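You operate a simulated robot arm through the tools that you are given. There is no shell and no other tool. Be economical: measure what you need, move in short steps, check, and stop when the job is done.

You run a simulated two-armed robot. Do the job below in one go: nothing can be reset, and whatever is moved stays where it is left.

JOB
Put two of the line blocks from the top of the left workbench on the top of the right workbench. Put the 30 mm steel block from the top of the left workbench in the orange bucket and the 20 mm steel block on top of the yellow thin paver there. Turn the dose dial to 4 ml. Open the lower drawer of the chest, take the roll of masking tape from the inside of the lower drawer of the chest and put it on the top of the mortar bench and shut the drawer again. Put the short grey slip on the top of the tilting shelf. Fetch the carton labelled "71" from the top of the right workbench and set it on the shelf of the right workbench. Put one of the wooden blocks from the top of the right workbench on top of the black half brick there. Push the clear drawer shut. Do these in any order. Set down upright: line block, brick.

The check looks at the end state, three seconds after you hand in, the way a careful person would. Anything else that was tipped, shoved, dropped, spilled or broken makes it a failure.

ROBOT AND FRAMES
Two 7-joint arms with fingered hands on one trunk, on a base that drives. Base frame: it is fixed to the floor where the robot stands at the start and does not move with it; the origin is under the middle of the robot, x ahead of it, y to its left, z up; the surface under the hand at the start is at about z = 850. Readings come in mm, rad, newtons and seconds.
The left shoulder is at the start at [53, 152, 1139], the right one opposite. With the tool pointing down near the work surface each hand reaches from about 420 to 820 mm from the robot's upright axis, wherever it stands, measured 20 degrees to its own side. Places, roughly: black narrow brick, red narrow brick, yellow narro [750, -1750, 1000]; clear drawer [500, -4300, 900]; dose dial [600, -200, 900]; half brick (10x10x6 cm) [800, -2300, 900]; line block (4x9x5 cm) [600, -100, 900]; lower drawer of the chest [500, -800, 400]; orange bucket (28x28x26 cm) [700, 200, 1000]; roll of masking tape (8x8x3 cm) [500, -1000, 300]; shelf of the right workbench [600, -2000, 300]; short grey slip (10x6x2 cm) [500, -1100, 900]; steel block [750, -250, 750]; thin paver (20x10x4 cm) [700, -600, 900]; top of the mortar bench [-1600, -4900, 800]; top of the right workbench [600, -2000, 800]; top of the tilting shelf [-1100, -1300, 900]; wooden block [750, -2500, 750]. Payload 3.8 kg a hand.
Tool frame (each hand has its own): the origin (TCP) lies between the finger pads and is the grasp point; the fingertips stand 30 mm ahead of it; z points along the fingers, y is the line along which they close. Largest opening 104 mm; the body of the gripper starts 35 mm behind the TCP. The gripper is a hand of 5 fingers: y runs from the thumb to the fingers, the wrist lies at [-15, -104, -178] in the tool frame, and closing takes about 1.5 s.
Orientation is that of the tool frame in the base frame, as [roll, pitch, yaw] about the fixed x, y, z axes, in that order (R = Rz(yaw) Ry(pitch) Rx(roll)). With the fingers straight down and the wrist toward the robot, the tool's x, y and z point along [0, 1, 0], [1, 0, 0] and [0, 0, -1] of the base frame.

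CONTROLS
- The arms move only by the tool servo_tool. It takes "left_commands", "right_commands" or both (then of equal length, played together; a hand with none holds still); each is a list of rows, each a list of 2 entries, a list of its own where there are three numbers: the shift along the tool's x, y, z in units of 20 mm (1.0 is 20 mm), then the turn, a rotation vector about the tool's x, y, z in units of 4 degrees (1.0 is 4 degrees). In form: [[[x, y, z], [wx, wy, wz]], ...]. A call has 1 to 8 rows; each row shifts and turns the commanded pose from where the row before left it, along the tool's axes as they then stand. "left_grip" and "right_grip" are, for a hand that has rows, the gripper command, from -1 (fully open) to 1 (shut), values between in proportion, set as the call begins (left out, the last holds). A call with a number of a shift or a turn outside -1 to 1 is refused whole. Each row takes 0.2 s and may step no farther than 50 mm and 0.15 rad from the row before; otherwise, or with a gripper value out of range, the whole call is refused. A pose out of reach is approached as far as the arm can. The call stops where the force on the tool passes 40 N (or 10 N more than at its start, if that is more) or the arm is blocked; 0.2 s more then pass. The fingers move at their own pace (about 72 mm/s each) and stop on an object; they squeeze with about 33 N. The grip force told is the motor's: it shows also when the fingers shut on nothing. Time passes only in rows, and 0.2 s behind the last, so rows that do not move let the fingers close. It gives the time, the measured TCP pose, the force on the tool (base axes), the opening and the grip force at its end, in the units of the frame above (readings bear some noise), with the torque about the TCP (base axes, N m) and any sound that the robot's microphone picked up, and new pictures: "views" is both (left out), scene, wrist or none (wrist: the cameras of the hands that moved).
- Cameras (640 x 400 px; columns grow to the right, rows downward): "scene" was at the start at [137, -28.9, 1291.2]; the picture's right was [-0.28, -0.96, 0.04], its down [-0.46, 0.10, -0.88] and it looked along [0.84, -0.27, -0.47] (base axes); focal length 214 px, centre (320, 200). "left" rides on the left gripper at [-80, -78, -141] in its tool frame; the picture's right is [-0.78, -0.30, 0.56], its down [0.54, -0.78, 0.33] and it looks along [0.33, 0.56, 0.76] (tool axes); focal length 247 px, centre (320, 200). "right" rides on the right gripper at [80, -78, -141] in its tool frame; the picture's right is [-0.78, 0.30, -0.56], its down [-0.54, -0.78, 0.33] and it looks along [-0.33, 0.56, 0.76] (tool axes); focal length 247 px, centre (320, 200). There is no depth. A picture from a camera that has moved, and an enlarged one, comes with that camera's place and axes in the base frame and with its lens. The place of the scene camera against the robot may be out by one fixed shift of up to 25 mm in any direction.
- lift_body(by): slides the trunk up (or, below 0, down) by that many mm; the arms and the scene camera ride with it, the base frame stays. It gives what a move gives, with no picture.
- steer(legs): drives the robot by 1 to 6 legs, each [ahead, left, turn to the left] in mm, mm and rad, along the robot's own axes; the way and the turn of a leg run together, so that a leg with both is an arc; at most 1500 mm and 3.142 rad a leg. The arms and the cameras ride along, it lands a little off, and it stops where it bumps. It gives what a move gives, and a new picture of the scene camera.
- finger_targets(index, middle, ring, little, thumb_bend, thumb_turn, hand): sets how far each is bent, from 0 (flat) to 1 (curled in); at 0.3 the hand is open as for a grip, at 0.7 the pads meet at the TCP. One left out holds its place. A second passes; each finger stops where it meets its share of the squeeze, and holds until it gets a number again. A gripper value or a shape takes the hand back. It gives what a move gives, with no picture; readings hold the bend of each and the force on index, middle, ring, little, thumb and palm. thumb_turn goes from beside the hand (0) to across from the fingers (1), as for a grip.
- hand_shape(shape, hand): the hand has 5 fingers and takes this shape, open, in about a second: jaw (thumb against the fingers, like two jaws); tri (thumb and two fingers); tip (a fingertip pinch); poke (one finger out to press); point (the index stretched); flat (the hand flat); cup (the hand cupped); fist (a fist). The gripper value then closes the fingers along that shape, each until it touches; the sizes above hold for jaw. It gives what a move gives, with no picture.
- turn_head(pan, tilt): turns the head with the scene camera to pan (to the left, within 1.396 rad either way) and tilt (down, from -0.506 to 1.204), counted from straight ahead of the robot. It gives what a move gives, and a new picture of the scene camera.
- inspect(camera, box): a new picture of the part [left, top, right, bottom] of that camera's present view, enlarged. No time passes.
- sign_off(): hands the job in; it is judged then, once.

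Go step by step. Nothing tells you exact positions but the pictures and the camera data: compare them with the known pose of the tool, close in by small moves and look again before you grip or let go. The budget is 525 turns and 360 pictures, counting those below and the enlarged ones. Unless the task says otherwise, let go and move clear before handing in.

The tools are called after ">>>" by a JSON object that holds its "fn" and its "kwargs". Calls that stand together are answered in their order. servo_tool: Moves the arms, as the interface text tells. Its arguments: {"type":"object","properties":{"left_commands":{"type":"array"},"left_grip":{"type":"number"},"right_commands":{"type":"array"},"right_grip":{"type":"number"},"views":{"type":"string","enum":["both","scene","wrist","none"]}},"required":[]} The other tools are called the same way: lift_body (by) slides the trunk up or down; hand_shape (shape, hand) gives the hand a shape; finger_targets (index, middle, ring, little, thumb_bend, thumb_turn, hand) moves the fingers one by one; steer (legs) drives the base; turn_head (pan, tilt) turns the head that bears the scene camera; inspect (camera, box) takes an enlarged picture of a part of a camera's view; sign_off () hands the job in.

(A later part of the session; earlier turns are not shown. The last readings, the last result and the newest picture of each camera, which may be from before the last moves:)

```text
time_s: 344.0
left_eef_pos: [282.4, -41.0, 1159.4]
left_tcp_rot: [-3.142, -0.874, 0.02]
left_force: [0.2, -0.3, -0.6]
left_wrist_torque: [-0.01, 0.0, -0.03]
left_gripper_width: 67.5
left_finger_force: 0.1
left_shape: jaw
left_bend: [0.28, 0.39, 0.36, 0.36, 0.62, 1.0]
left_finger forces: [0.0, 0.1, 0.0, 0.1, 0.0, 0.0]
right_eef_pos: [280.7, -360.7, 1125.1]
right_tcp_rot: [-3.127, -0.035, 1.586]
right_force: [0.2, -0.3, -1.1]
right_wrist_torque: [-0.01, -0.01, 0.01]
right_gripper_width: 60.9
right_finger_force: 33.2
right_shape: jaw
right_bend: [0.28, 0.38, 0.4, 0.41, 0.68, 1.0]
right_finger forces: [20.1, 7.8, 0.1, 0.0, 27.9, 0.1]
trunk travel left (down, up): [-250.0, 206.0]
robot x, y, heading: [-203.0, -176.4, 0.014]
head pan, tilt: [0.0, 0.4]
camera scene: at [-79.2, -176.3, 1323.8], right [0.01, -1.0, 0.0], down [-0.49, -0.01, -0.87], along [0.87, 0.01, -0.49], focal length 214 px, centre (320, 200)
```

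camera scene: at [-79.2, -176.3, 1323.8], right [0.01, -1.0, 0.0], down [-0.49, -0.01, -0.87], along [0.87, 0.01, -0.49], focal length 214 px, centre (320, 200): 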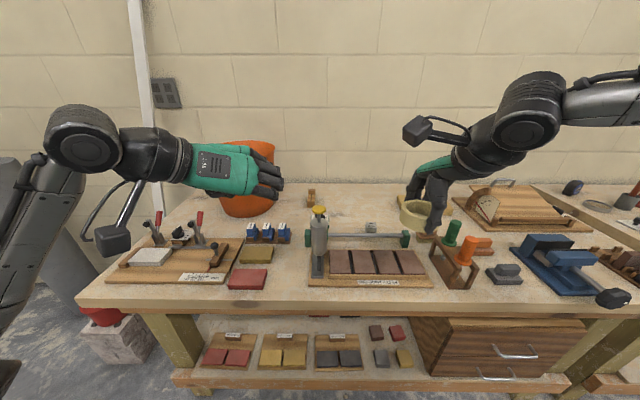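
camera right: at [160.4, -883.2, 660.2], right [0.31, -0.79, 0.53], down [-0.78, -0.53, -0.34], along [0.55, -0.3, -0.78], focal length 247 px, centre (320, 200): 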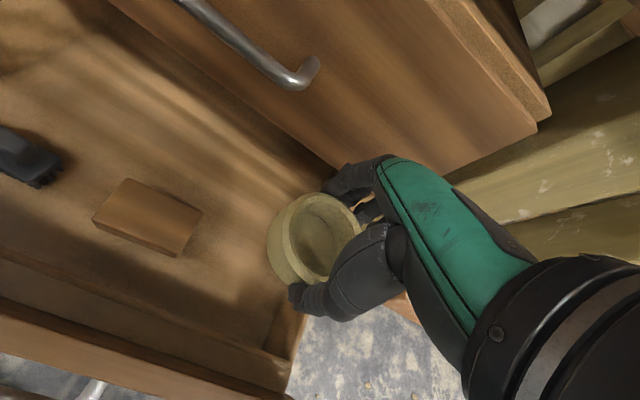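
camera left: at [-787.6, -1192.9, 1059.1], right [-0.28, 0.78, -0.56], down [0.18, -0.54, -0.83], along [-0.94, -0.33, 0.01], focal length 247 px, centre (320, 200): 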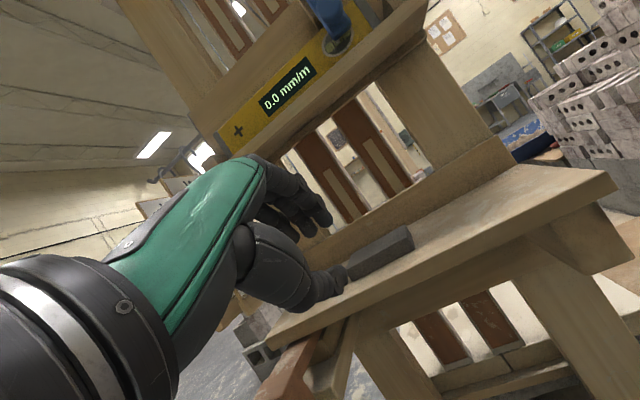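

>>> {"fn": "steer", "kwargs": {"legs": [[235, 0, -0.012]]}}

>>> {"fn": "servo_tool", "kwargs": {"left_commands": [[[0, 0.9, 1], [0, 0, 0]], [[0, 0.9, 1], [0, 0, 0]], [[0, 0.9, 1], [0, 0, 0]], [[0, 0.9, 1], [0, 0, 0]], [[0, 0.7, 1], [0, 0, 0]], [[0, 0, 1], [0, 0, 0]], [[0, 0, 1], [0, 0, 0]]], "views": "both"}}

```text
time_s: 345.7
left_eef_pos: [518.5, -44.0, 1159.6]
left_tcp_rot: [3.141, -0.877, 0.011]
left_force: [-0.3, -0.7, 0.2]
left_wrist_torque: [-0.03, 0.01, 0.0]
left_gripper_width: 67.1
left_finger_force: 0.0
left_shape: jaw
left_bend: [0.28, 0.39, 0.36, 0.36, 0.62, 1.0]
left_finger forces: [0.0, 0.1, 0.0, 0.1, 0.0, 0.0]
right_eef_pos: [512.8, -363.6, 1126.8]
right_tcp_rot: [-3.13, -0.035, 1.575]
right_force: [0.2, -0.9, 0.5]
right_wrist_torque: [0.0, 0.02, -0.01]
right_gripper_width: 61.0
right_finger_force: 32.7
right_shape: jaw
right_bend: [0.28, 0.38, 0.4, 0.41, 0.68, 1.0]
right_finger forces: [20.1, 7.8, 0.0, 0.0, 28.0, 0.0]
trunk travel left (down, up): [-250.0, 206.0]
robot x, y, heading: [31.8, -171.8, 0.006]
head pan, tilt: [0.0, 0.4]
camera scene: at [154.5, -175.7, 1324.0], right [0.0, -1.0, 0.0], down [-0.49, 0.0, -0.87], along [0.87, 0.0, -0.49], focal length 214 px, centre (320, 200)
```

scene: 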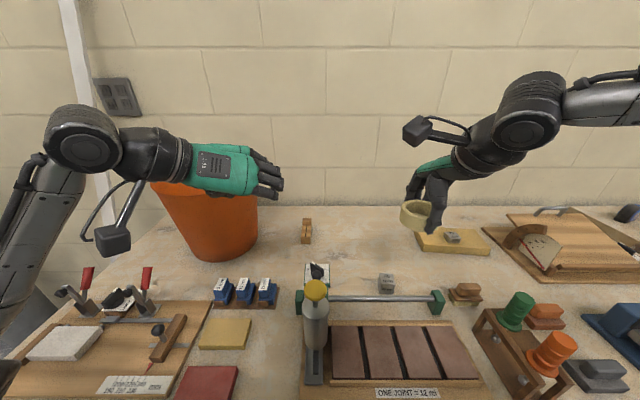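

```text
time_s: 347.3
left_eef_pos: [627.9, -131.2, 1067.1]
left_tcp_rot: [-3.14, -0.873, 0.01]
left_force: [0.3, 0.9, -1.1]
left_wrist_torque: [-0.01, 0.04, 0.03]
left_gripper_width: 67.3
left_finger_force: 0.0
left_shape: jaw
left_bend: [0.28, 0.39, 0.36, 0.36, 0.62, 1.0]
left_finger forces: [0.0, 0.1, 0.0, 0.0, 0.0, 0.0]
right_eef_pos: [514.0, -362.7, 1125.3]
right_tcp_rot: [-3.125, -0.036, 1.575]
right_force: [0.3, 0.5, -0.2]
right_wrist_torque: [-0.01, 0.0, -0.01]
right_gripper_width: 61.0
right_finger_force: 32.8
right_shape: jaw
right_bend: [0.28, 0.38, 0.4, 0.41, 0.68, 1.0]
right_finger forces: [20.1, 8.0, 0.1, 0.0, 28.1, 0.0]
trunk travel left (down, up): [-250.0, 206.0]
robot x, y, heading: [37.1, -174.8, 0.003]
head pan, tilt: [0.0, 0.4]
camera scene: at [155.6, -175.9, 1323.8], right [0.0, -1.0, 0.0], down [-0.49, 0.0, -0.87], along [0.87, 0.0, -0.49], focal length 214 px, centre (320, 200)
camera left: at [467.3, -55.8, 1097.4], right [-0.07, 0.29, -0.95], down [0.59, 0.78, 0.2], along [0.8, -0.55, -0.23], focal length 247 px, centre (320, 200)
```

scene: 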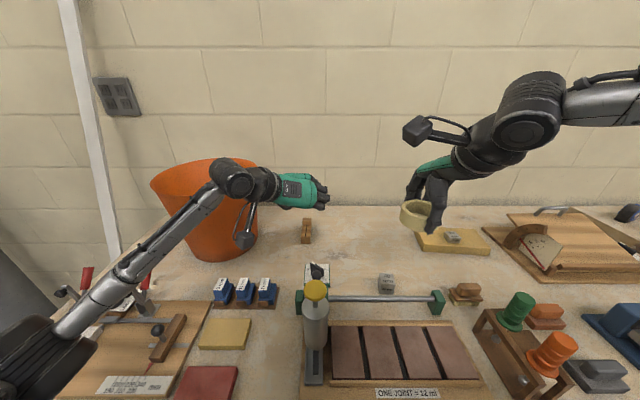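
left: 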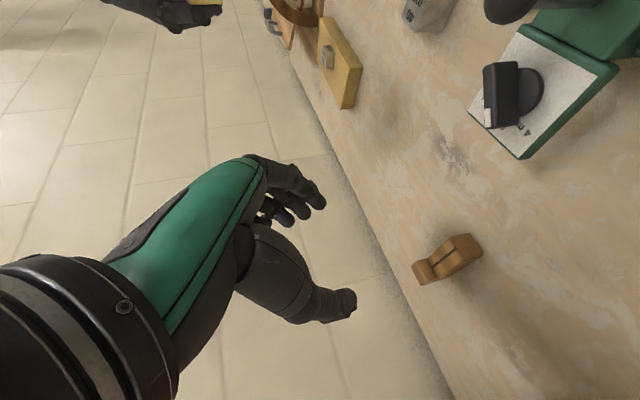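

>>> {"fn": "servo_tool", "kwargs": {"left_commands": [[[0.64, 0, 0.77], [0, 0, 0]], [[0.64, 0, 0.77], [0, 0, 0]], [[0.64, 0, 0.77], [0, 0, 0]]], "views": "none"}}

>>> {"fn": "lift_body", "kwargs": {"by": -100}}

>>> {"fn": "servo_tool", "kwargs": {"left_commands": [[[0.64, 0, 0.77], [0, 0, 0]], [[0.64, 0, 0.77], [0, 0, 0]]], "views": "both"}}

```text
time_s: 348.1
left_eef_pos: [688.3, -128.6, 1068.0]
left_tcp_rot: [-3.141, -0.873, 0.011]
left_force: [1.0, -0.2, -0.1]
left_wrist_torque: [0.01, -0.03, 0.0]
left_gripper_width: 67.4
left_finger_force: 0.0
left_shape: jaw
left_bend: [0.28, 0.39, 0.36, 0.36, 0.62, 1.0]
left_finger forces: [0.0, 0.0, 0.0, 0.0, 0.0, 0.1]
right_eef_pos: [513.0, -362.5, 1126.9]
right_tcp_rot: [-3.128, -0.037, 1.576]
right_force: [0.3, -0.6, -0.5]
right_wrist_torque: [0.02, 0.03, 0.0]
right_gripper_width: 61.2
right_finger_force: 33.0
right_shape: jaw
right_bend: [0.28, 0.38, 0.4, 0.41, 0.68, 1.0]
right_finger forces: [20.0, 7.9, 0.0, 0.0, 28.0, 0.0]
trunk travel left (down, up): [-250.0, 206.0]
robot x, y, heading: [33.5, -173.8, 0.004]
head pan, tilt: [0.0, 0.4]
```

```text
time_s: 349.4
left_eef_pos: [681.3, -127.3, 970.1]
left_tcp_rot: [-3.141, -0.876, 0.013]
left_force: [-0.2, 0.0, 0.0]
left_wrist_torque: [0.03, -0.02, -0.04]
left_gripper_width: 67.2
left_finger_force: 0.2
left_shape: jaw
left_bend: [0.28, 0.39, 0.36, 0.36, 0.62, 1.0]
left_finger forces: [0.1, 0.0, 0.1, 0.1, 0.1, 0.0]
right_eef_pos: [507.3, -362.2, 1029.4]
right_tcp_rot: [-3.132, -0.033, 1.578]
right_force: [-0.9, 0.1, -1.1]
right_wrist_torque: [0.0, 0.01, -0.02]
right_gripper_width: 61.3
right_finger_force: 33.7
right_shape: jaw
right_bend: [0.28, 0.38, 0.4, 0.41, 0.68, 1.0]
right_finger forces: [20.2, 7.9, 0.0, 0.0, 28.0, 0.1]
trunk travel left (down, up): [-150.0, 306.0]
robot x, y, heading: [26.9, -174.7, 0.006]
head pan, tilt: [0.0, 0.4]
```

```text
time_s: 350.0
left_eef_pos: [721.2, -130.9, 973.0]
left_tcp_rot: [3.141, -0.883, 0.007]
left_force: [1.1, -0.4, -0.3]
left_wrist_torque: [0.01, -0.02, 0.02]
left_gripper_width: 67.4
left_finger_force: 0.1
left_shape: jaw
left_bend: [0.28, 0.39, 0.36, 0.36, 0.62, 1.0]
left_finger forces: [0.0, 0.0, 0.0, 0.0, 0.0, 0.0]
right_eef_pos: [506.8, -365.7, 1028.9]
right_tcp_rot: [-3.133, -0.035, 1.575]
right_force: [-0.3, -0.7, -1.1]
right_wrist_torque: [-0.01, 0.02, -0.02]
right_gripper_width: 61.0
right_finger_force: 32.6
right_shape: jaw
right_bend: [0.28, 0.38, 0.4, 0.41, 0.68, 1.0]
right_finger forces: [20.2, 7.9, 0.0, 0.0, 28.1, 0.0]
trunk travel left (down, up): [-150.0, 306.0]
robot x, y, heading: [32.8, -176.2, 0.003]
head pan, tilt: [0.0, 0.4]
camera scene: at [204.6, -177.7, 1199.2], right [0.0, -1.0, 0.0], down [-0.59, 0.0, -0.8], along [0.8, 0.0, -0.59], focal length 214 px, centre (320, 200)
camera left: at [560.3, -56.4, 1001.9], right [-0.07, 0.3, -0.95], down [0.59, 0.78, 0.2], along [0.8, -0.55, -0.23], focal length 247 px, centre (320, 200)
```

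scene: 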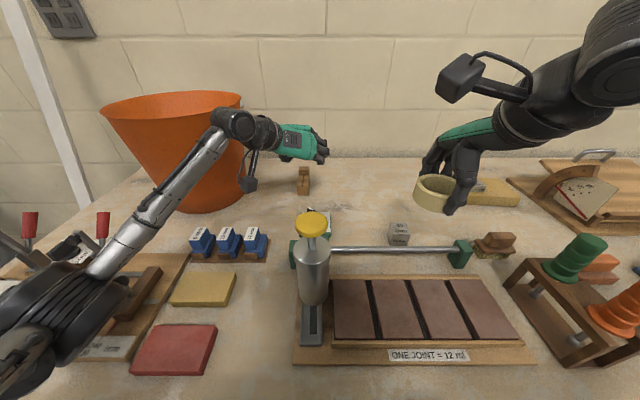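
left: 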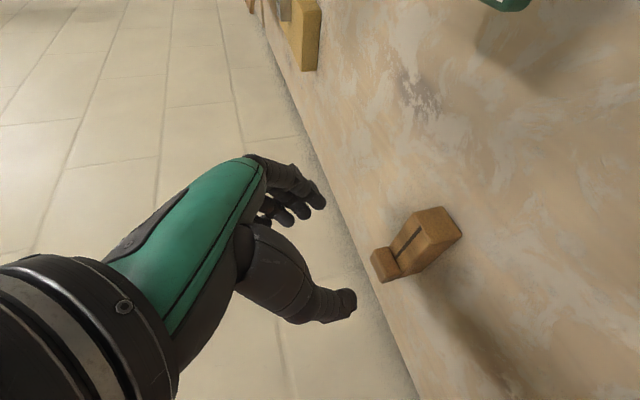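

>>> {"fn": "inspect", "kwargs": {"camera": "left", "box": [350, 190, 480, 300]}}

```text
3.64 times, centred on (415, 245) of left
camera zoom: at [560.3, -56.4, 1001.9], right [-0.07, 0.3, -0.95], down [0.59, 0.78, 0.2], along [0.8, -0.55, -0.23], focal length 898 px, centre (-26, 36)
```

zoom: 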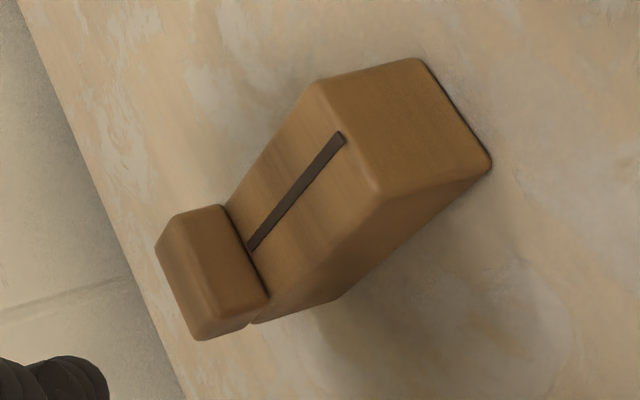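

>>> {"fn": "servo_tool", "kwargs": {"left_commands": [[[-0.46, -0.1, 0.74], [0, 0, 0]], [[-0.46, -0.1, 0.74], [0, 0, 0]], [[-0.46, 0, 0.74], [0, 0, 0]]], "views": "both"}}

```text
time_s: 350.8
left_eef_pos: [734.5, -126.8, 934.9]
left_tcp_rot: [-3.137, -0.897, 0.007]
left_force: [0.1, -0.1, -0.2]
left_wrist_torque: [0.02, -0.02, 0.0]
left_gripper_width: 67.5
left_finger_force: 0.1
left_shape: jaw
left_bend: [0.28, 0.39, 0.36, 0.36, 0.62, 1.0]
left_finger forces: [0.0, 0.0, 0.1, 0.1, 0.1, 0.0]
right_eef_pos: [501.4, -364.7, 1033.5]
right_tcp_rot: [3.138, -0.038, 1.576]
right_force: [-1.1, 0.2, -1.7]
right_wrist_torque: [0.01, -0.02, -0.02]
right_gripper_width: 61.3
right_finger_force: 33.2
right_shape: jaw
right_bend: [0.28, 0.38, 0.4, 0.41, 0.68, 1.0]
right_finger forces: [20.2, 7.9, 0.0, 0.1, 28.1, 0.0]
trunk travel left (down, up): [-150.0, 306.0]
robot x, y, heading: [30.7, -171.3, 0.008]
head pan, tilt: [0.0, 0.4]
camera scene: at [197.5, -179.4, 1201.8], right [0.0, -1.0, 0.0], down [-0.59, 0.0, -0.81], along [0.81, 0.01, -0.59], focal length 214 px, centre (320, 200)
camera left: at [572.4, -51.6, 961.0], right [-0.05, 0.3, -0.95], down [0.58, 0.78, 0.21], along [0.81, -0.55, -0.22], focal length 247 px, centre (320, 200)
```

scene: 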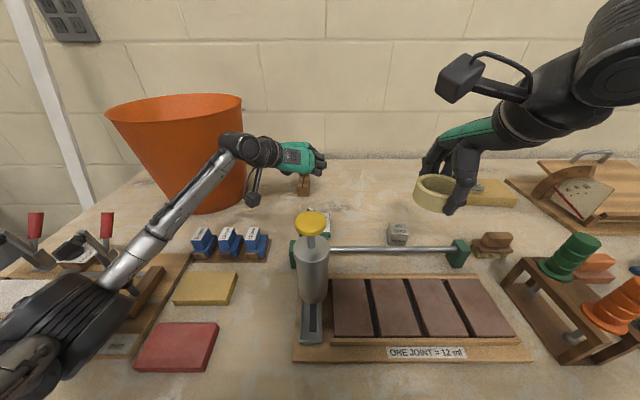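
left: 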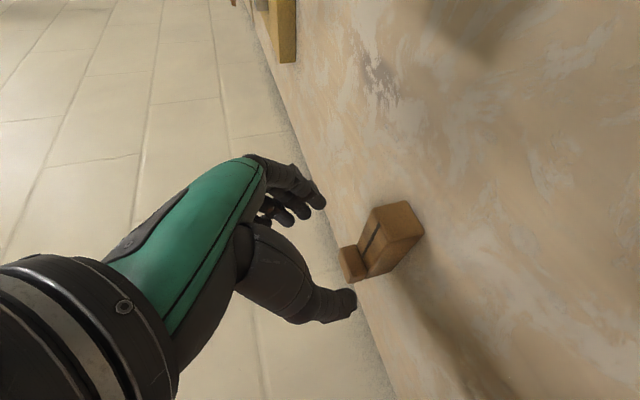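

The whole robot shifted slightly, which suggests the left elbow is touching the jig. I'll retrace upward at once and check.

>>> {"fn": "servo_tool", "kwargs": {"left_commands": [[[0.46, 0, -0.74], [0, 0, 0]], [[0.46, 0, -0.74], [0, 0, 0]], [[0.46, 0, -0.74], [0, 0, 0]], [[0.46, 0, -0.74], [0, 0, 0]]], "views": "none"}}

>>> {"fn": "lift_body", "kwargs": {"by": 80}}

>>> {"fn": "turn_head", "kwargs": {"pan": 0.35, "tilt": 0.8}}

```text
time_s: 351.8
left_eef_pos: [716.5, -127.3, 990.9]
left_tcp_rot: [3.138, -0.885, 0.011]
left_force: [-0.1, -0.7, -0.6]
left_wrist_torque: [0.02, -0.01, 0.01]
left_gripper_width: 67.2
left_finger_force: 0.0
left_shape: jaw
left_bend: [0.28, 0.39, 0.36, 0.36, 0.62, 1.0]
left_finger forces: [0.0, 0.0, 0.0, 0.0, 0.1, 0.0]
right_eef_pos: [505.9, -364.5, 1030.6]
right_tcp_rot: [-3.137, -0.035, 1.574]
right_force: [0.2, -0.4, -0.5]
right_wrist_torque: [0.0, -0.04, -0.01]
right_gripper_width: 61.0
right_finger_force: 32.4
right_shape: jaw
right_bend: [0.28, 0.38, 0.4, 0.41, 0.68, 1.0]
right_finger forces: [20.2, 7.9, 0.0, 0.0, 28.1, 0.0]
trunk travel left (down, up): [-150.0, 306.0]
robot x, y, heading: [32.1, -173.7, 0.002]
head pan, tilt: [0.0, 0.4]
```

```text
time_s: 353.0
left_eef_pos: [721.8, -125.0, 1064.4]
left_tcp_rot: [3.141, -0.872, 0.011]
left_force: [-0.3, -0.6, -0.6]
left_wrist_torque: [-0.03, -0.01, 0.03]
left_gripper_width: 67.3
left_finger_force: 0.0
left_shape: jaw
left_bend: [0.28, 0.39, 0.36, 0.36, 0.62, 1.0]
left_finger forces: [0.0, 0.0, 0.0, 0.1, 0.0, 0.1]
right_eef_pos: [513.9, -363.7, 1105.3]
right_tcp_rot: [-3.127, -0.034, 1.575]
right_force: [-0.7, -0.1, -1.0]
right_wrist_torque: [0.01, 0.0, 0.02]
right_gripper_width: 61.2
right_finger_force: 33.2
right_shape: jaw
right_bend: [0.28, 0.38, 0.4, 0.41, 0.68, 1.0]
right_finger forces: [20.3, 7.9, 0.0, 0.0, 28.1, 0.0]
trunk travel left (down, up): [-230.0, 226.0]
robot x, y, heading: [28.9, -173.7, -0.001]
head pan, tilt: [0.0, 0.4]
```

```text
time_s: 353.9
left_eef_pos: [721.2, -123.7, 1065.2]
left_tcp_rot: [-3.14, -0.874, 0.01]
left_force: [0.2, 0.2, -0.8]
left_wrist_torque: [-0.01, 0.05, 0.02]
left_gripper_width: 67.4
left_finger_force: 0.1
left_shape: jaw
left_bend: [0.28, 0.39, 0.36, 0.36, 0.62, 1.0]
left_finger forces: [0.0, 0.0, 0.0, 0.0, 0.0, 0.0]
right_eef_pos: [513.5, -363.3, 1106.6]
right_tcp_rot: [-3.126, -0.035, 1.575]
right_force: [-0.1, -0.2, -0.2]
right_wrist_torque: [0.0, -0.05, -0.01]
right_gripper_width: 60.9
right_finger_force: 32.6
right_shape: jaw
right_bend: [0.28, 0.38, 0.4, 0.41, 0.68, 1.0]
right_finger forces: [20.1, 7.9, 0.1, 0.0, 28.0, 0.1]
trunk travel left (down, up): [-230.0, 226.0]
robot x, y, heading: [33.3, -171.5, 0.002]
head pan, tilt: [0.351, 0.799]
camera scene: at [143.6, -148.1, 1267.6], right [0.34, -0.94, -0.05], down [-0.76, -0.25, -0.6], along [0.55, 0.24, -0.8], focal length 214 px, centre (320, 200)
```

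scene: 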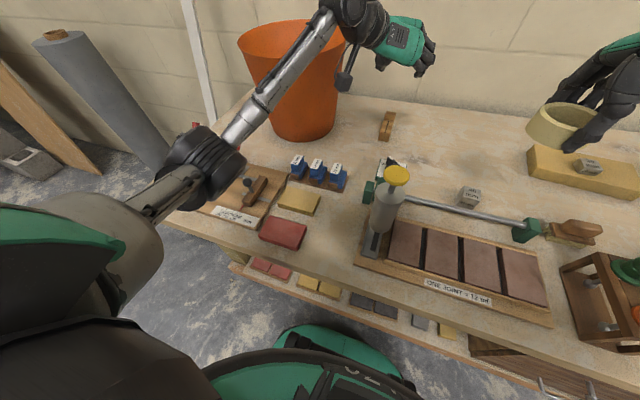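

I'll pull the left arm clear and inspect the jig for any disturbance.

>>> {"fn": "servo_tool", "kwargs": {"left_commands": [[[0, 0, -1], [0, 0, 0]], [[0, 0, -1], [0, 0, 0]], [[0, 0, -1], [0, 0, 0]], [[0, 0, -1], [0, 0, 0]], [[0, 0, -1], [0, 0, 0]], [[0, 0, -1], [0, 0, 0]], [[0, 0, -1], [0, 0, 0]], [[0, 0, -1], [0, 0, 0]]], "views": "none"}}

>>> {"fn": "steer", "kwargs": {"legs": [[-330, 0, 0]]}}

>>> {"fn": "turn_head", "kwargs": {"pan": 0.45, "tilt": 0.5}}

```text
time_s: 355.7
left_eef_pos: [598.6, -124.3, 1168.4]
left_tcp_rot: [-3.14, -0.877, 0.009]
left_force: [-0.9, 0.1, 0.0]
left_wrist_torque: [-0.03, -0.04, -0.02]
left_gripper_width: 67.4
left_finger_force: 0.1
left_shape: jaw
left_bend: [0.28, 0.39, 0.36, 0.36, 0.62, 1.0]
left_finger forces: [0.0, 0.1, 0.1, 0.1, 0.0, 0.1]
right_eef_pos: [512.4, -363.6, 1106.7]
right_tcp_rot: [-3.128, -0.036, 1.577]
right_force: [-0.3, 0.3, -0.6]
right_wrist_torque: [0.0, -0.04, 0.01]
right_gripper_width: 61.0
right_finger_force: 32.9
right_shape: jaw
right_bend: [0.28, 0.38, 0.4, 0.41, 0.68, 1.0]
right_finger forces: [20.1, 7.9, 0.1, 0.0, 28.1, 0.1]
trunk travel left (down, up): [-230.0, 226.0]
robot x, y, heading: [32.7, -173.7, 0.004]
head pan, tilt: [0.351, 0.799]
```

```text
time_s: 357.9
left_eef_pos: [268.3, -125.0, 1167.9]
left_tcp_rot: [3.139, -0.875, 0.013]
left_force: [0.1, -1.0, 0.4]
left_wrist_torque: [-0.03, 0.0, 0.01]
left_gripper_width: 67.2
left_finger_force: 0.1
left_shape: jaw
left_bend: [0.28, 0.39, 0.36, 0.36, 0.62, 1.0]
left_finger forces: [0.0, 0.1, 0.0, 0.0, 0.0, 0.1]
right_eef_pos: [182.7, -362.7, 1105.9]
right_tcp_rot: [-3.127, -0.033, 1.578]
right_force: [0.0, -0.1, -2.0]
right_wrist_torque: [0.02, -0.04, 0.02]
right_gripper_width: 60.8
right_finger_force: 33.1
right_shape: jaw
right_bend: [0.28, 0.38, 0.4, 0.41, 0.68, 1.0]
right_finger forces: [20.2, 7.9, 0.1, 0.1, 28.1, 0.0]
trunk travel left (down, up): [-230.0, 226.0]
robot x, y, heading: [-297.4, -175.8, 0.002]
head pan, tilt: [0.351, 0.799]
camera scene: at [-186.7, -149.1, 1267.4], right [0.35, -0.94, -0.05], down [-0.76, -0.25, -0.6], along [0.55, 0.24, -0.8], focal length 214 px, centre (320, 200)
```

scene: 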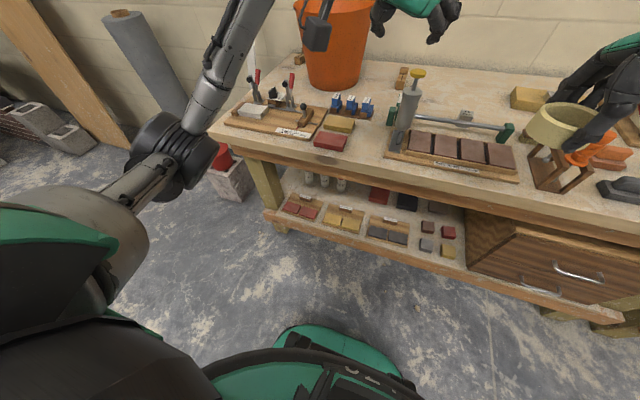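

```text
time_s: 358.7
left_eef_pos: [268.8, -124.9, 1167.7]
left_tcp_rot: [-3.139, -0.874, 0.011]
left_force: [0.5, -0.1, 0.3]
left_wrist_torque: [0.02, -0.02, 0.0]
left_gripper_width: 67.5
left_finger_force: 0.1
left_shape: jaw
left_bend: [0.28, 0.39, 0.36, 0.36, 0.62, 1.0]
left_finger forces: [0.1, 0.1, 0.0, 0.0, 0.0, 0.1]
right_eef_pos: [183.9, -363.8, 1106.2]
right_tcp_rot: [-3.129, -0.035, 1.579]
right_force: [-0.4, 1.6, -1.1]
right_wrist_torque: [-0.02, -0.01, -0.01]
right_gripper_width: 61.1
right_finger_force: 32.8
right_shape: jaw
right_bend: [0.28, 0.38, 0.4, 0.41, 0.68, 1.0]
right_finger forces: [20.1, 8.0, 0.1, 0.1, 28.1, 0.0]
trunk travel left (down, up): [-230.0, 226.0]
robot x, y, heading: [-300.9, -177.9, 0.01]
head pan, tilt: [0.45, 0.499]
camera scene: at [-178.0, -137.2, 1292.5], right [0.44, -0.9, -0.06], down [-0.54, -0.21, -0.81], along [0.72, 0.39, -0.58], focal length 214 px, centre (320, 200)
```

scene: 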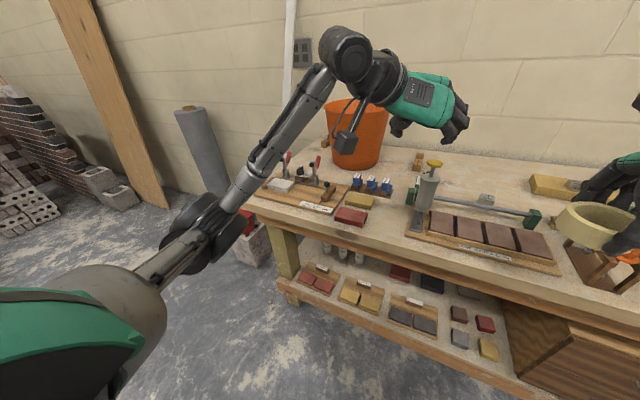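

>>> {"fn": "inspect", "kwargs": {"camera": "scene", "box": [240, 130, 410, 240]}}

```text
3.64 times, centred on (325, 185) of scene
camera zoom: at [-178.0, -137.2, 1292.5], right [0.44, -0.9, -0.06], down [-0.54, -0.21, -0.81], along [0.72, 0.39, -0.58], focal length 780 px, centre (302, 254)
```

zoom: 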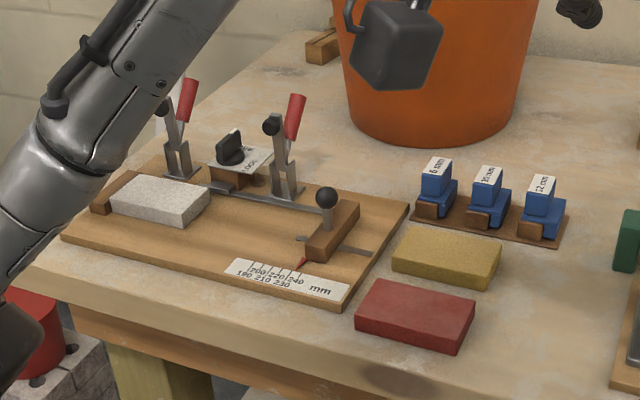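

The jig looks undisturbed. I'll deliver the tape first and come back for the second line block with the right arm. Turning to face −y and driving toward the mortar bench.

>>> {"fn": "steer", "kwargs": {"legs": [[-150, 0, 0], [0, 0, -1.571], [1500, 0, 0]]}}

>>> {"fn": "turn_head", "kwargs": {"pan": 0.0, "tilt": 0.1}}

```text
time_s: 371.0
left_eef_pos: [-381.3, -2259.0, 1167.6]
left_tcp_rot: [-3.139, -0.876, -1.555]
left_force: [0.0, 1.0, 0.2]
left_wrist_torque: [0.01, -0.05, 0.01]
left_gripper_width: 67.5
left_finger_force: 0.0
left_shape: jaw
left_bend: [0.28, 0.39, 0.36, 0.36, 0.62, 1.0]
left_finger forces: [0.0, 0.1, 0.0, 0.0, 0.0, 0.0]
right_eef_pos: [-620.4, -2174.3, 1107.2]
right_tcp_rot: [-3.128, -0.035, 0.014]
right_force: [-0.2, -0.2, -0.6]
right_wrist_torque: [0.02, -0.05, -0.01]
right_gripper_width: 60.7
right_finger_force: 33.2
right_shape: jaw
right_bend: [0.28, 0.38, 0.4, 0.41, 0.69, 1.0]
right_finger forces: [20.0, 7.8, 0.0, 0.1, 27.7, 0.0]
trunk travel left (down, up): [-230.0, 226.0]
robot x, y, heading: [-433.3, -1689.2, -1.559]
head pan, tilt: [0.45, 0.499]
camera scene: at [-413.6, -1834.7, 1292.5], right [-0.9, -0.44, -0.06], down [-0.21, 0.54, -0.81], along [0.39, -0.71, -0.58], focal length 214 px, centre (320, 200)
```

scene: 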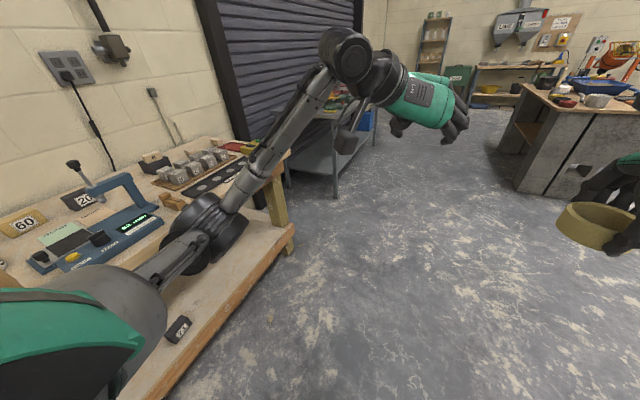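

```text
time_s: 371.9
left_eef_pos: [-381.8, -2258.6, 1166.2]
left_tcp_rot: [-3.141, -0.874, -1.553]
left_force: [0.9, 0.3, -0.8]
left_wrist_torque: [0.02, -0.01, -0.04]
left_gripper_width: 67.1
left_finger_force: 0.1
left_shape: jaw
left_bend: [0.28, 0.39, 0.36, 0.36, 0.62, 1.0]
left_finger forces: [0.0, 0.0, 0.0, 0.0, 0.1, 0.0]
right_eef_pos: [-620.0, -2173.7, 1106.0]
right_tcp_rot: [-3.127, -0.035, 0.013]
right_force: [0.7, -0.1, -1.3]
right_wrist_torque: [-0.03, 0.0, -0.01]
right_gripper_width: 60.8
right_finger_force: 33.2
right_shape: jaw
right_bend: [0.28, 0.38, 0.4, 0.41, 0.69, 1.0]
right_finger forces: [20.0, 7.8, 0.0, 0.1, 27.8, 0.0]
trunk travel left (down, up): [-230.0, 226.0]
robot x, y, heading: [-437.0, -1691.9, -1.561]
head pan, tilt: [0.0, 0.099]
camera scene: at [-453.0, -1850.3, 1327.8], right [-1.0, -0.01, 0.0], down [0.0, 0.23, -0.97], along [0.01, -0.97, -0.23], focal length 214 px, centre (320, 200)
```

scene: 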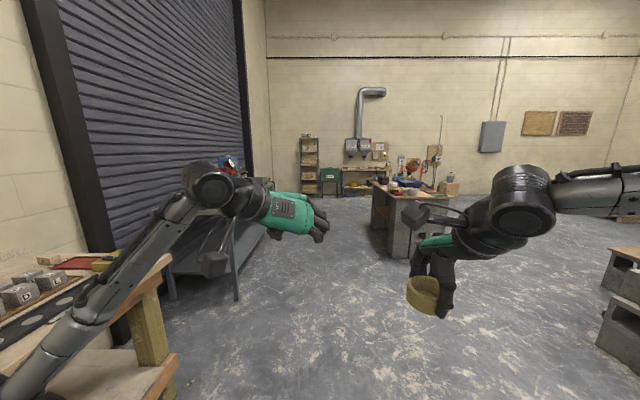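

>>> {"fn": "steer", "kwargs": {"legs": [[1400, 0, 0]]}}

>>> {"fn": "turn_head", "kwargs": {"pan": 0.7, "tilt": 0.2}}

```text
time_s: 378.9
left_eef_pos: [-363.4, -3661.8, 1167.7]
left_tcp_rot: [3.141, -0.874, -1.55]
left_force: [0.4, -0.4, -0.2]
left_wrist_torque: [0.0, -0.03, -0.02]
left_gripper_width: 67.4
left_finger_force: 0.1
left_shape: jaw
left_bend: [0.28, 0.39, 0.36, 0.36, 0.62, 1.0]
left_finger forces: [0.1, 0.0, 0.0, 0.0, 0.0, 0.0]
right_eef_pos: [-600.5, -3579.2, 1105.8]
right_tcp_rot: [-3.128, -0.035, 0.014]
right_force: [-0.5, -0.1, -0.4]
right_wrist_torque: [0.05, -0.02, -0.03]
right_gripper_width: 60.7
right_finger_force: 33.3
right_shape: jaw
right_bend: [0.28, 0.38, 0.4, 0.41, 0.69, 1.0]
right_finger forces: [20.0, 7.8, 0.1, 0.1, 27.8, 0.0]
trunk travel left (down, up): [-230.0, 226.0]
robot x, y, heading: [-417.1, -3090.6, -1.56]
head pan, tilt: [0.0, 0.099]
camera scene: at [-435.7, -3254.7, 1327.9], right [-1.0, -0.01, 0.0], down [0.0, 0.23, -0.97], along [0.01, -0.97, -0.23], focal length 214 px, centre (320, 200)
```

scene: 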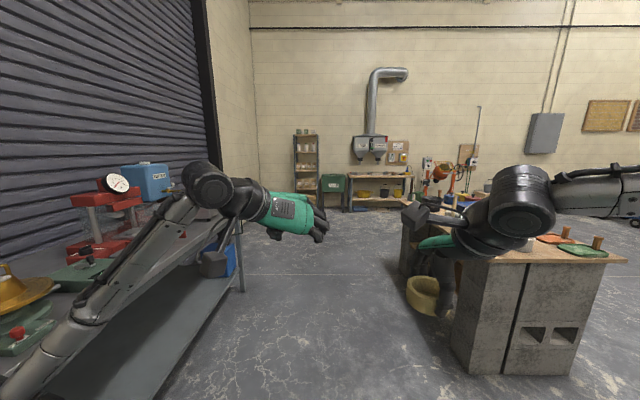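

```text
time_s: 379.9
left_eef_pos: [-362.9, -3661.8, 1167.3]
left_tcp_rot: [3.141, -0.875, -1.55]
left_force: [0.5, 1.2, 0.2]
left_wrist_torque: [0.01, 0.01, -0.02]
left_gripper_width: 67.5
left_finger_force: 0.0
left_shape: jaw
left_bend: [0.28, 0.39, 0.36, 0.36, 0.62, 1.0]
left_finger forces: [0.1, 0.1, 0.0, 0.0, 0.0, 0.0]
right_eef_pos: [-600.5, -3578.6, 1106.1]
right_tcp_rot: [-3.128, -0.034, 0.014]
right_force: [-0.2, 0.0, -1.6]
right_wrist_torque: [0.02, 0.01, 0.01]
right_gripper_width: 60.9
right_finger_force: 32.5
right_shape: jaw
right_bend: [0.28, 0.38, 0.4, 0.41, 0.69, 1.0]
right_finger forces: [20.0, 7.8, 0.1, 0.0, 27.8, 0.0]
trunk travel left (down, up): [-230.0, 226.0]
robot x, y, heading: [-417.6, -3094.8, -1.555]
head pan, tilt: [0.7, 0.201]
camera scene: at [-376.0, -3232.2, 1321.4], right [-0.76, -0.65, -0.09], down [-0.13, 0.28, -0.95], along [0.64, -0.71, -0.3], focal length 214 px, centre (320, 200)
```

scene: 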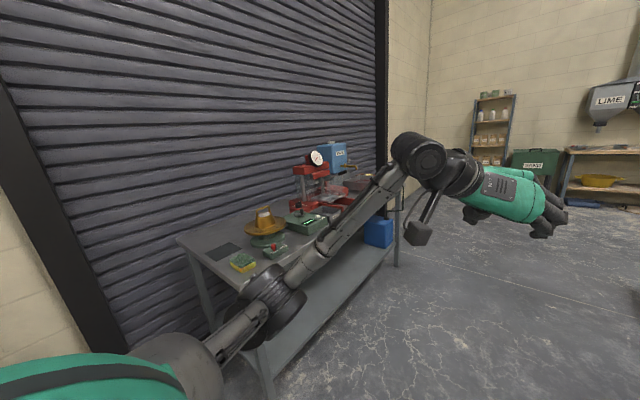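

The mortar bench top is ahead to the right, with its near edge around y≈-4200. I'll strafe right and look at its top.

>>> {"fn": "steer", "kwargs": {"legs": [[0, -650, 0], [350, 0, 0]]}}

>>> {"fn": "turn_head", "kwargs": {"pan": 0.0, "tilt": 0.45}}

```text
time_s: 385.4
left_eef_pos: [-1010.9, -4024.3, 1168.4]
left_tcp_rot: [-3.14, -0.876, -1.551]
left_force: [0.8, 0.6, -0.1]
left_wrist_torque: [-0.01, 0.04, 0.03]
left_gripper_width: 67.3
left_finger_force: 0.0
left_shape: jaw
left_bend: [0.28, 0.39, 0.36, 0.36, 0.62, 1.0]
left_finger forces: [0.0, 0.1, 0.1, 0.1, 0.0, 0.0]
right_eef_pos: [-1250.2, -3940.0, 1107.3]
right_tcp_rot: [-3.127, -0.036, 0.018]
right_force: [-0.1, -1.2, -0.7]
right_wrist_torque: [0.01, 0.01, -0.01]
right_gripper_width: 60.8
right_finger_force: 33.1
right_shape: jaw
right_bend: [0.28, 0.38, 0.4, 0.41, 0.69, 1.0]
right_finger forces: [19.9, 7.8, 0.1, 0.0, 27.9, 0.0]
trunk travel left (down, up): [-230.0, 226.0]
robot x, y, heading: [-1065.4, -3457.4, -1.563]
head pan, tilt: [0.7, 0.201]
camera scene: at [-1025.1, -3593.2, 1321.5], right [-0.76, -0.65, -0.09], down [-0.13, 0.28, -0.95], along [0.64, -0.71, -0.3], focal length 214 px, centre (320, 200)
```

scene: 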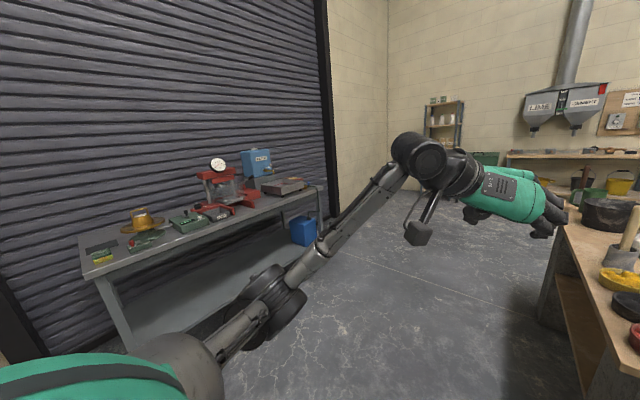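

```text
time_s: 386.5
left_eef_pos: [-1010.1, -4024.0, 1167.2]
left_tcp_rot: [3.141, -0.876, -1.549]
left_force: [-0.5, 0.4, -0.1]
left_wrist_torque: [0.03, -0.02, -0.01]
left_gripper_width: 67.4
left_finger_force: 0.0
left_shape: jaw
left_bend: [0.28, 0.39, 0.36, 0.36, 0.62, 1.0]
left_finger forces: [0.0, 0.1, 0.0, 0.1, 0.0, 0.0]
right_eef_pos: [-1249.4, -3940.3, 1106.0]
right_tcp_rot: [-3.128, -0.036, 0.017]
right_force: [0.6, -0.4, -0.8]
right_wrist_torque: [-0.03, -0.03, 0.01]
right_gripper_width: 60.7
right_finger_force: 32.4
right_shape: jaw
right_bend: [0.28, 0.38, 0.4, 0.41, 0.69, 1.0]
right_finger forces: [20.1, 7.8, 0.0, 0.0, 27.8, 0.0]
trunk travel left (down, up): [-230.0, 226.0]
robot x, y, heading: [-1068.6, -3454.5, -1.555]
head pan, tilt: [0.0, 0.45]
camera scene: at [-1084.8, -3611.7, 1295.6], right [-1.0, -0.02, 0.0], down [-0.01, 0.55, -0.83], along [0.01, -0.83, -0.55], focal length 214 px, centre (320, 200)
```

scene: 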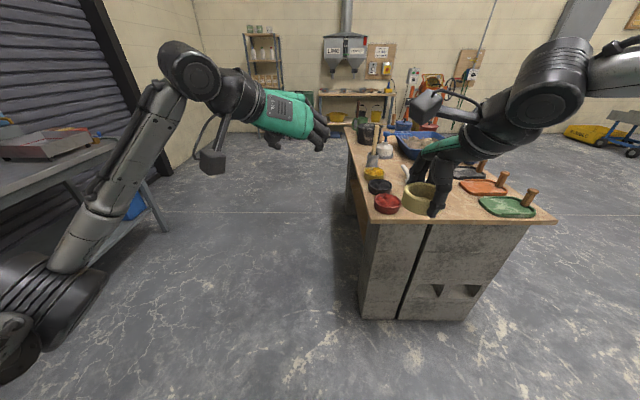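

Free spot on the bench top near (-1550,-4320), between the red bowl and the green float. Moving over it.

>>> {"fn": "steer", "kwargs": {"legs": [[0, -300, 0], [330, 0, 0]]}}

>>> {"fn": "servo_tool", "kwargs": {"right_commands": [[[0, 0, 0.5], [0, 0, 0]]], "views": "wrist"}}

```text
time_s: 390.4
left_eef_pos: [-1309.2, -4355.9, 1168.0]
left_tcp_rot: [3.141, -0.876, -1.548]
left_force: [0.6, 0.0, -0.2]
left_wrist_torque: [0.01, 0.02, 0.01]
left_gripper_width: 67.3
left_finger_force: 0.1
left_shape: jaw
left_bend: [0.28, 0.39, 0.36, 0.36, 0.62, 1.0]
left_finger forces: [0.0, 0.0, 0.1, 0.0, 0.0, 0.1]
right_eef_pos: [-1548.8, -4271.9, 1106.6]
right_tcp_rot: [-3.128, -0.035, 0.015]
right_force: [-0.2, 0.3, -0.4]
right_wrist_torque: [0.01, -0.03, 0.01]
right_gripper_width: 60.7
right_finger_force: 33.0
right_shape: jaw
right_bend: [0.28, 0.38, 0.4, 0.41, 0.69, 1.0]
right_finger forces: [20.0, 7.8, 0.0, 0.0, 27.7, 0.0]
trunk travel left (down, up): [-230.0, 226.0]
robot x, y, heading: [-1363.2, -3787.5, -1.555]
head pan, tilt: [0.0, 0.45]
camera scene: at [-1382.5, -3943.6, 1295.7], right [-1.0, -0.01, 0.0], down [-0.01, 0.55, -0.83], along [0.01, -0.83, -0.55], focal length 214 px, centre (320, 200)
```

scene: 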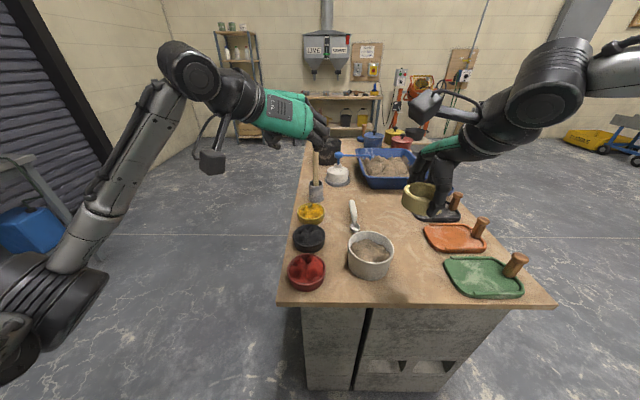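

```text
time_s: 390.8
left_eef_pos: [-1309.2, -4355.5, 1168.7]
left_tcp_rot: [-3.139, -0.876, -1.552]
left_force: [-0.8, 0.7, 0.5]
left_wrist_torque: [-0.01, -0.01, 0.0]
left_gripper_width: 67.4
left_finger_force: 0.0
left_shape: jaw
left_bend: [0.28, 0.39, 0.36, 0.36, 0.62, 1.0]
left_finger forces: [0.1, 0.0, 0.0, 0.1, 0.0, 0.0]
right_eef_pos: [-1547.7, -4272.6, 1096.0]
right_tcp_rot: [-3.132, -0.034, 0.014]
right_force: [0.6, 0.0, 0.0]
right_wrist_torque: [-0.02, 0.02, -0.02]
right_gripper_width: 61.0
right_finger_force: 32.9
right_shape: jaw
right_bend: [0.28, 0.38, 0.4, 0.41, 0.69, 1.0]
right_finger forces: [20.1, 7.9, 0.0, 0.1, 27.8, 0.1]
trunk travel left (down, up): [-230.0, 226.0]
robot x, y, heading: [-1365.6, -3792.2, -1.554]
head pan, tilt: [0.0, 0.45]
camera right: at [-1475.0, -4195.3, 1241.9], right [-0.79, -0.32, 0.53], down [-0.54, 0.77, -0.34], along [-0.3, -0.55, -0.78], focal length 247 px, centre (320, 200)
```

right: 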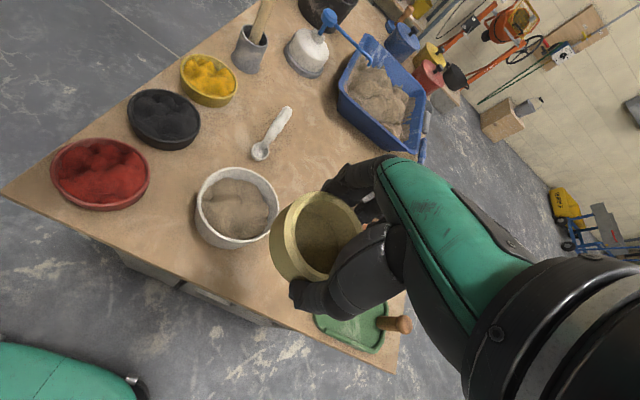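

>>> {"fn": "steer", "kwargs": {"legs": [[150, -70, 0]]}}

>>> {"fn": "servo_tool", "kwargs": {"right_commands": [[[-0.2, 0.8, 0.8], [0, 0, 0]], [[-0.2, 0.9, 0.8], [0, 0, 0]], [[-0.2, 0.9, 0.8], [0, 0, 0]], [[-0.2, 0.9, 0.8], [0, 0, 0]], [[-0.2, 0.9, 0.8], [0, 0, 0]], [[-0.2, 0.9, 0.8], [0, 0, 0]], [[-0.2, 0.9, 0.8], [0, 0, 0]], [[-0.2, 0.9, 0.8], [0, 0, 0]]], "views": "both"}}

```text
time_s: 392.2
left_eef_pos: [-1375.9, -4506.4, 1168.3]
left_tcp_rot: [-3.14, -0.876, -1.55]
left_force: [0.1, 0.6, -0.7]
left_wrist_torque: [0.01, -0.01, 0.01]
left_gripper_width: 67.4
left_finger_force: 0.0
left_shape: jaw
left_bend: [0.28, 0.39, 0.36, 0.36, 0.62, 1.0]
left_finger forces: [0.1, 0.0, 0.1, 0.1, 0.1, 0.0]
right_eef_pos: [-1614.9, -4422.8, 1095.8]
right_tcp_rot: [-3.129, -0.033, 0.014]
right_force: [-0.7, -0.6, -0.4]
right_wrist_torque: [0.01, 0.03, 0.0]
right_gripper_width: 60.7
right_finger_force: 32.8
right_shape: jaw
right_bend: [0.28, 0.38, 0.4, 0.41, 0.69, 1.0]
right_finger forces: [20.0, 7.8, 0.0, 0.0, 27.8, 0.0]
trunk travel left (down, up): [-230.0, 226.0]
robot x, y, heading: [-1437.0, -3940.5, -1.554]
head pan, tilt: [0.0, 0.45]
camera scene: at [-1449.7, -4094.2, 1295.8], right [-1.0, -0.01, 0.0], down [-0.01, 0.55, -0.83], along [0.01, -0.83, -0.55], focal length 214 px, centre (320, 200)
```

scene: 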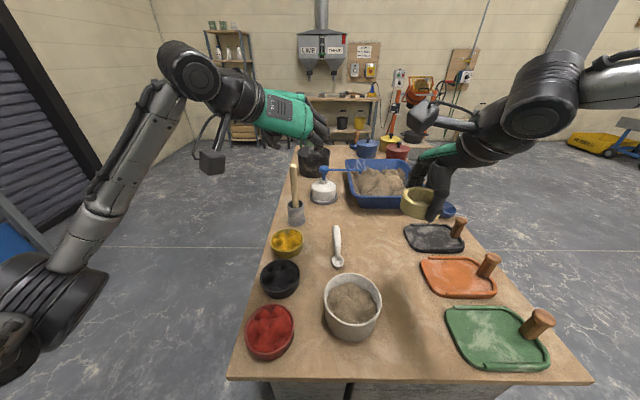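

```text
time_s: 394.0
left_eef_pos: [-1377.9, -4508.7, 1166.9]
left_tcp_rot: [3.14, -0.875, -1.548]
left_force: [0.8, -0.9, 0.5]
left_wrist_torque: [0.04, 0.02, 0.02]
left_gripper_width: 67.6
left_finger_force: 0.0
left_shape: jaw
left_bend: [0.28, 0.39, 0.36, 0.36, 0.62, 1.0]
left_finger forces: [0.0, 0.1, 0.0, 0.1, 0.0, 0.0]
right_eef_pos: [-1641.7, -4565.5, 965.2]
right_tcp_rot: [-3.126, -0.035, 0.015]
right_force: [-0.3, -0.5, -1.5]
right_wrist_torque: [0.0, 0.01, 0.0]
right_gripper_width: 60.5
right_finger_force: 33.1
right_shape: jaw
right_bend: [0.28, 0.38, 0.4, 0.41, 0.69, 1.0]
right_finger forces: [20.0, 7.8, 0.0, 0.0, 27.8, 0.0]
trunk travel left (down, up): [-230.0, 226.0]
robot x, y, heading: [-1431.2, -3940.7, -1.557]
head pan, tilt: [0.0, 0.45]
camera scene: at [-1450.3, -4096.5, 1295.4], right [-1.0, -0.01, 0.0], down [-0.01, 0.55, -0.83], along [0.01, -0.83, -0.55], focal length 214 px, centre (320, 200)
camera right: at [-1568.4, -4488.7, 1110.3], right [-0.79, -0.32, 0.53], down [-0.54, 0.77, -0.34], along [-0.3, -0.55, -0.78], focal length 247 px, centre (320, 200)
```

scene: 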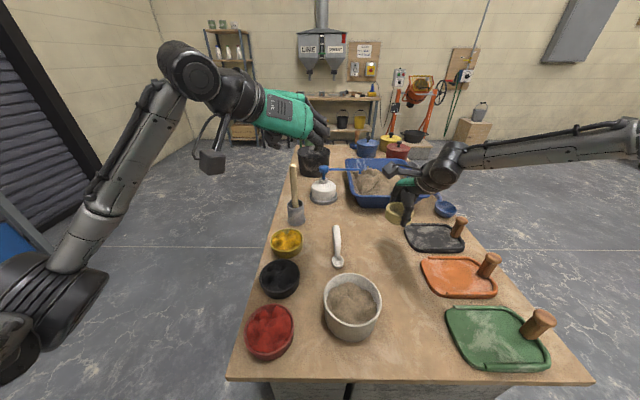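
right: 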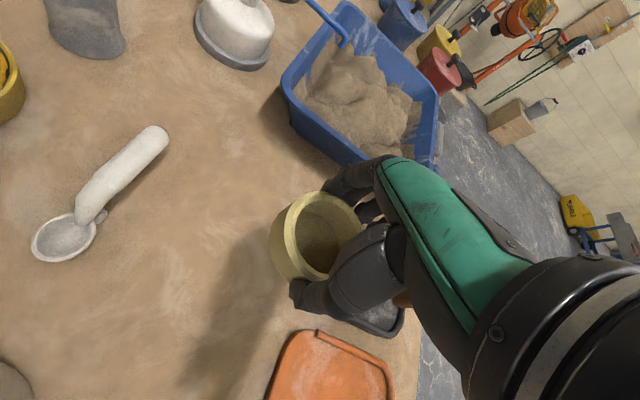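

>>> {"fn": "servo_tool", "kwargs": {"right_commands": [[[0.1, 0, 1], [0, 0, 0]], [[0.1, 0, 1], [0, 0, 0]], [[0, 0, 1], [0, 0, 0]], [[0, 0, 1], [0, 0, 0]], [[0, 0, 1], [0, 0, 0]]], "views": "both"}}

```text
time_s: 395.2
left_eef_pos: [-1376.6, -4507.6, 1167.3]
left_tcp_rot: [3.141, -0.875, -1.55]
left_force: [0.4, 0.3, 0.0]
left_wrist_torque: [-0.03, 0.02, -0.02]
left_gripper_width: 67.1
left_finger_force: 0.0
left_shape: jaw
left_bend: [0.28, 0.39, 0.36, 0.36, 0.62, 1.0]
left_finger forces: [0.0, 0.0, 0.0, 0.0, 0.0, 0.0]
right_eef_pos: [-1633.9, -4564.4, 864.7]
right_tcp_rot: [-3.128, -0.033, 0.013]
right_force: [0.6, 0.4, -0.9]
right_wrist_torque: [0.03, 0.0, 0.0]
right_gripper_width: 60.4
right_finger_force: 33.2
right_shape: jaw
right_bend: [0.28, 0.38, 0.4, 0.41, 0.69, 1.0]
right_finger forces: [20.0, 7.8, 0.0, 0.1, 27.8, 0.0]
trunk travel left (down, up): [-230.0, 226.0]
robot x, y, heading: [-1432.1, -3941.9, -1.551]
head pan, tilt: [0.0, 0.45]
camera scene: at [-1450.3, -4096.0, 1295.5], right [-1.0, -0.01, 0.0], down [-0.01, 0.55, -0.83], along [0.01, -0.83, -0.55], focal length 214 px, centre (320, 200)
camera right: at [-1560.6, -4487.2, 1010.8], right [-0.79, -0.32, 0.53], down [-0.54, 0.77, -0.34], along [-0.3, -0.55, -0.78], focal length 247 px, centre (320, 200)
```

scene: 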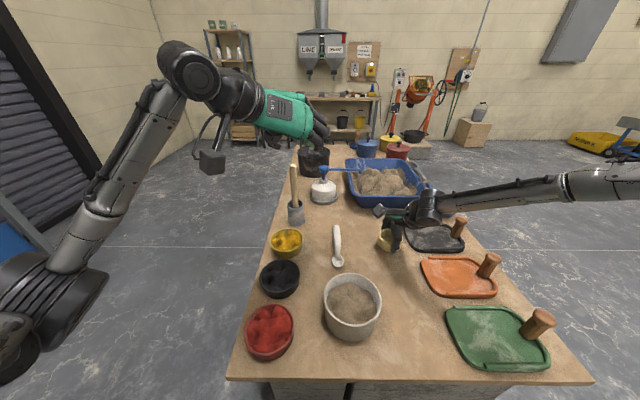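
right: 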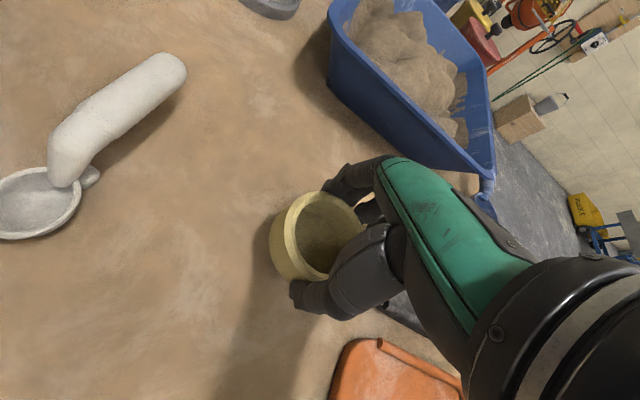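

>>> {"fn": "servo_tool", "kwargs": {"right_commands": [[[0, 0, 1], [0, 0, 0]], [[0, 0, 0.5], [0, 0, 0]], [[0, 0, 0.2], [0, 0, 0]], [[0, 0, 0.2], [0, 0, 0]], [[0, 0, 0], [0, 0, 0]]], "views": "wrist"}}

```text
time_s: 396.4
left_eef_pos: [-1375.8, -4505.4, 1170.4]
left_tcp_rot: [3.141, -0.878, -1.548]
left_force: [-0.7, 0.6, 0.4]
left_wrist_torque: [0.01, 0.02, 0.02]
left_gripper_width: 67.1
left_finger_force: 0.1
left_shape: jaw
left_bend: [0.28, 0.39, 0.36, 0.36, 0.62, 1.0]
left_finger forces: [0.1, 0.0, 0.0, 0.1, 0.0, 0.0]
right_eef_pos: [-1632.3, -4563.3, 832.1]
right_tcp_rot: [-3.136, -0.035, 0.015]
right_force: [-2.4, -1.3, 24.6]
right_wrist_torque: [-0.49, 0.2, -0.07]
right_gripper_width: 61.1
right_finger_force: 32.8
right_shape: jaw
right_bend: [0.27, 0.37, 0.4, 0.41, 0.69, 1.0]
right_finger forces: [21.3, 18.7, 0.4, 0.1, 30.7, 0.1]
trunk travel left (down, up): [-230.0, 226.0]
robot x, y, heading: [-1431.7, -3941.3, -1.56]
head pan, tilt: [0.0, 0.45]
camera right: at [-1559.3, -4485.2, 977.2], right [-0.79, -0.31, 0.53], down [-0.53, 0.77, -0.35], along [-0.3, -0.56, -0.78], focal length 247 px, centre (320, 200)
```

right: 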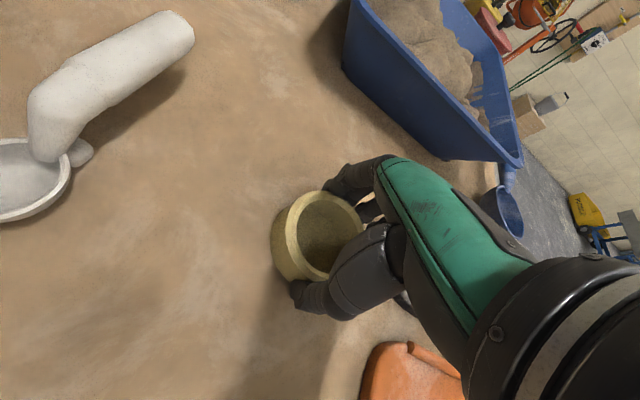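

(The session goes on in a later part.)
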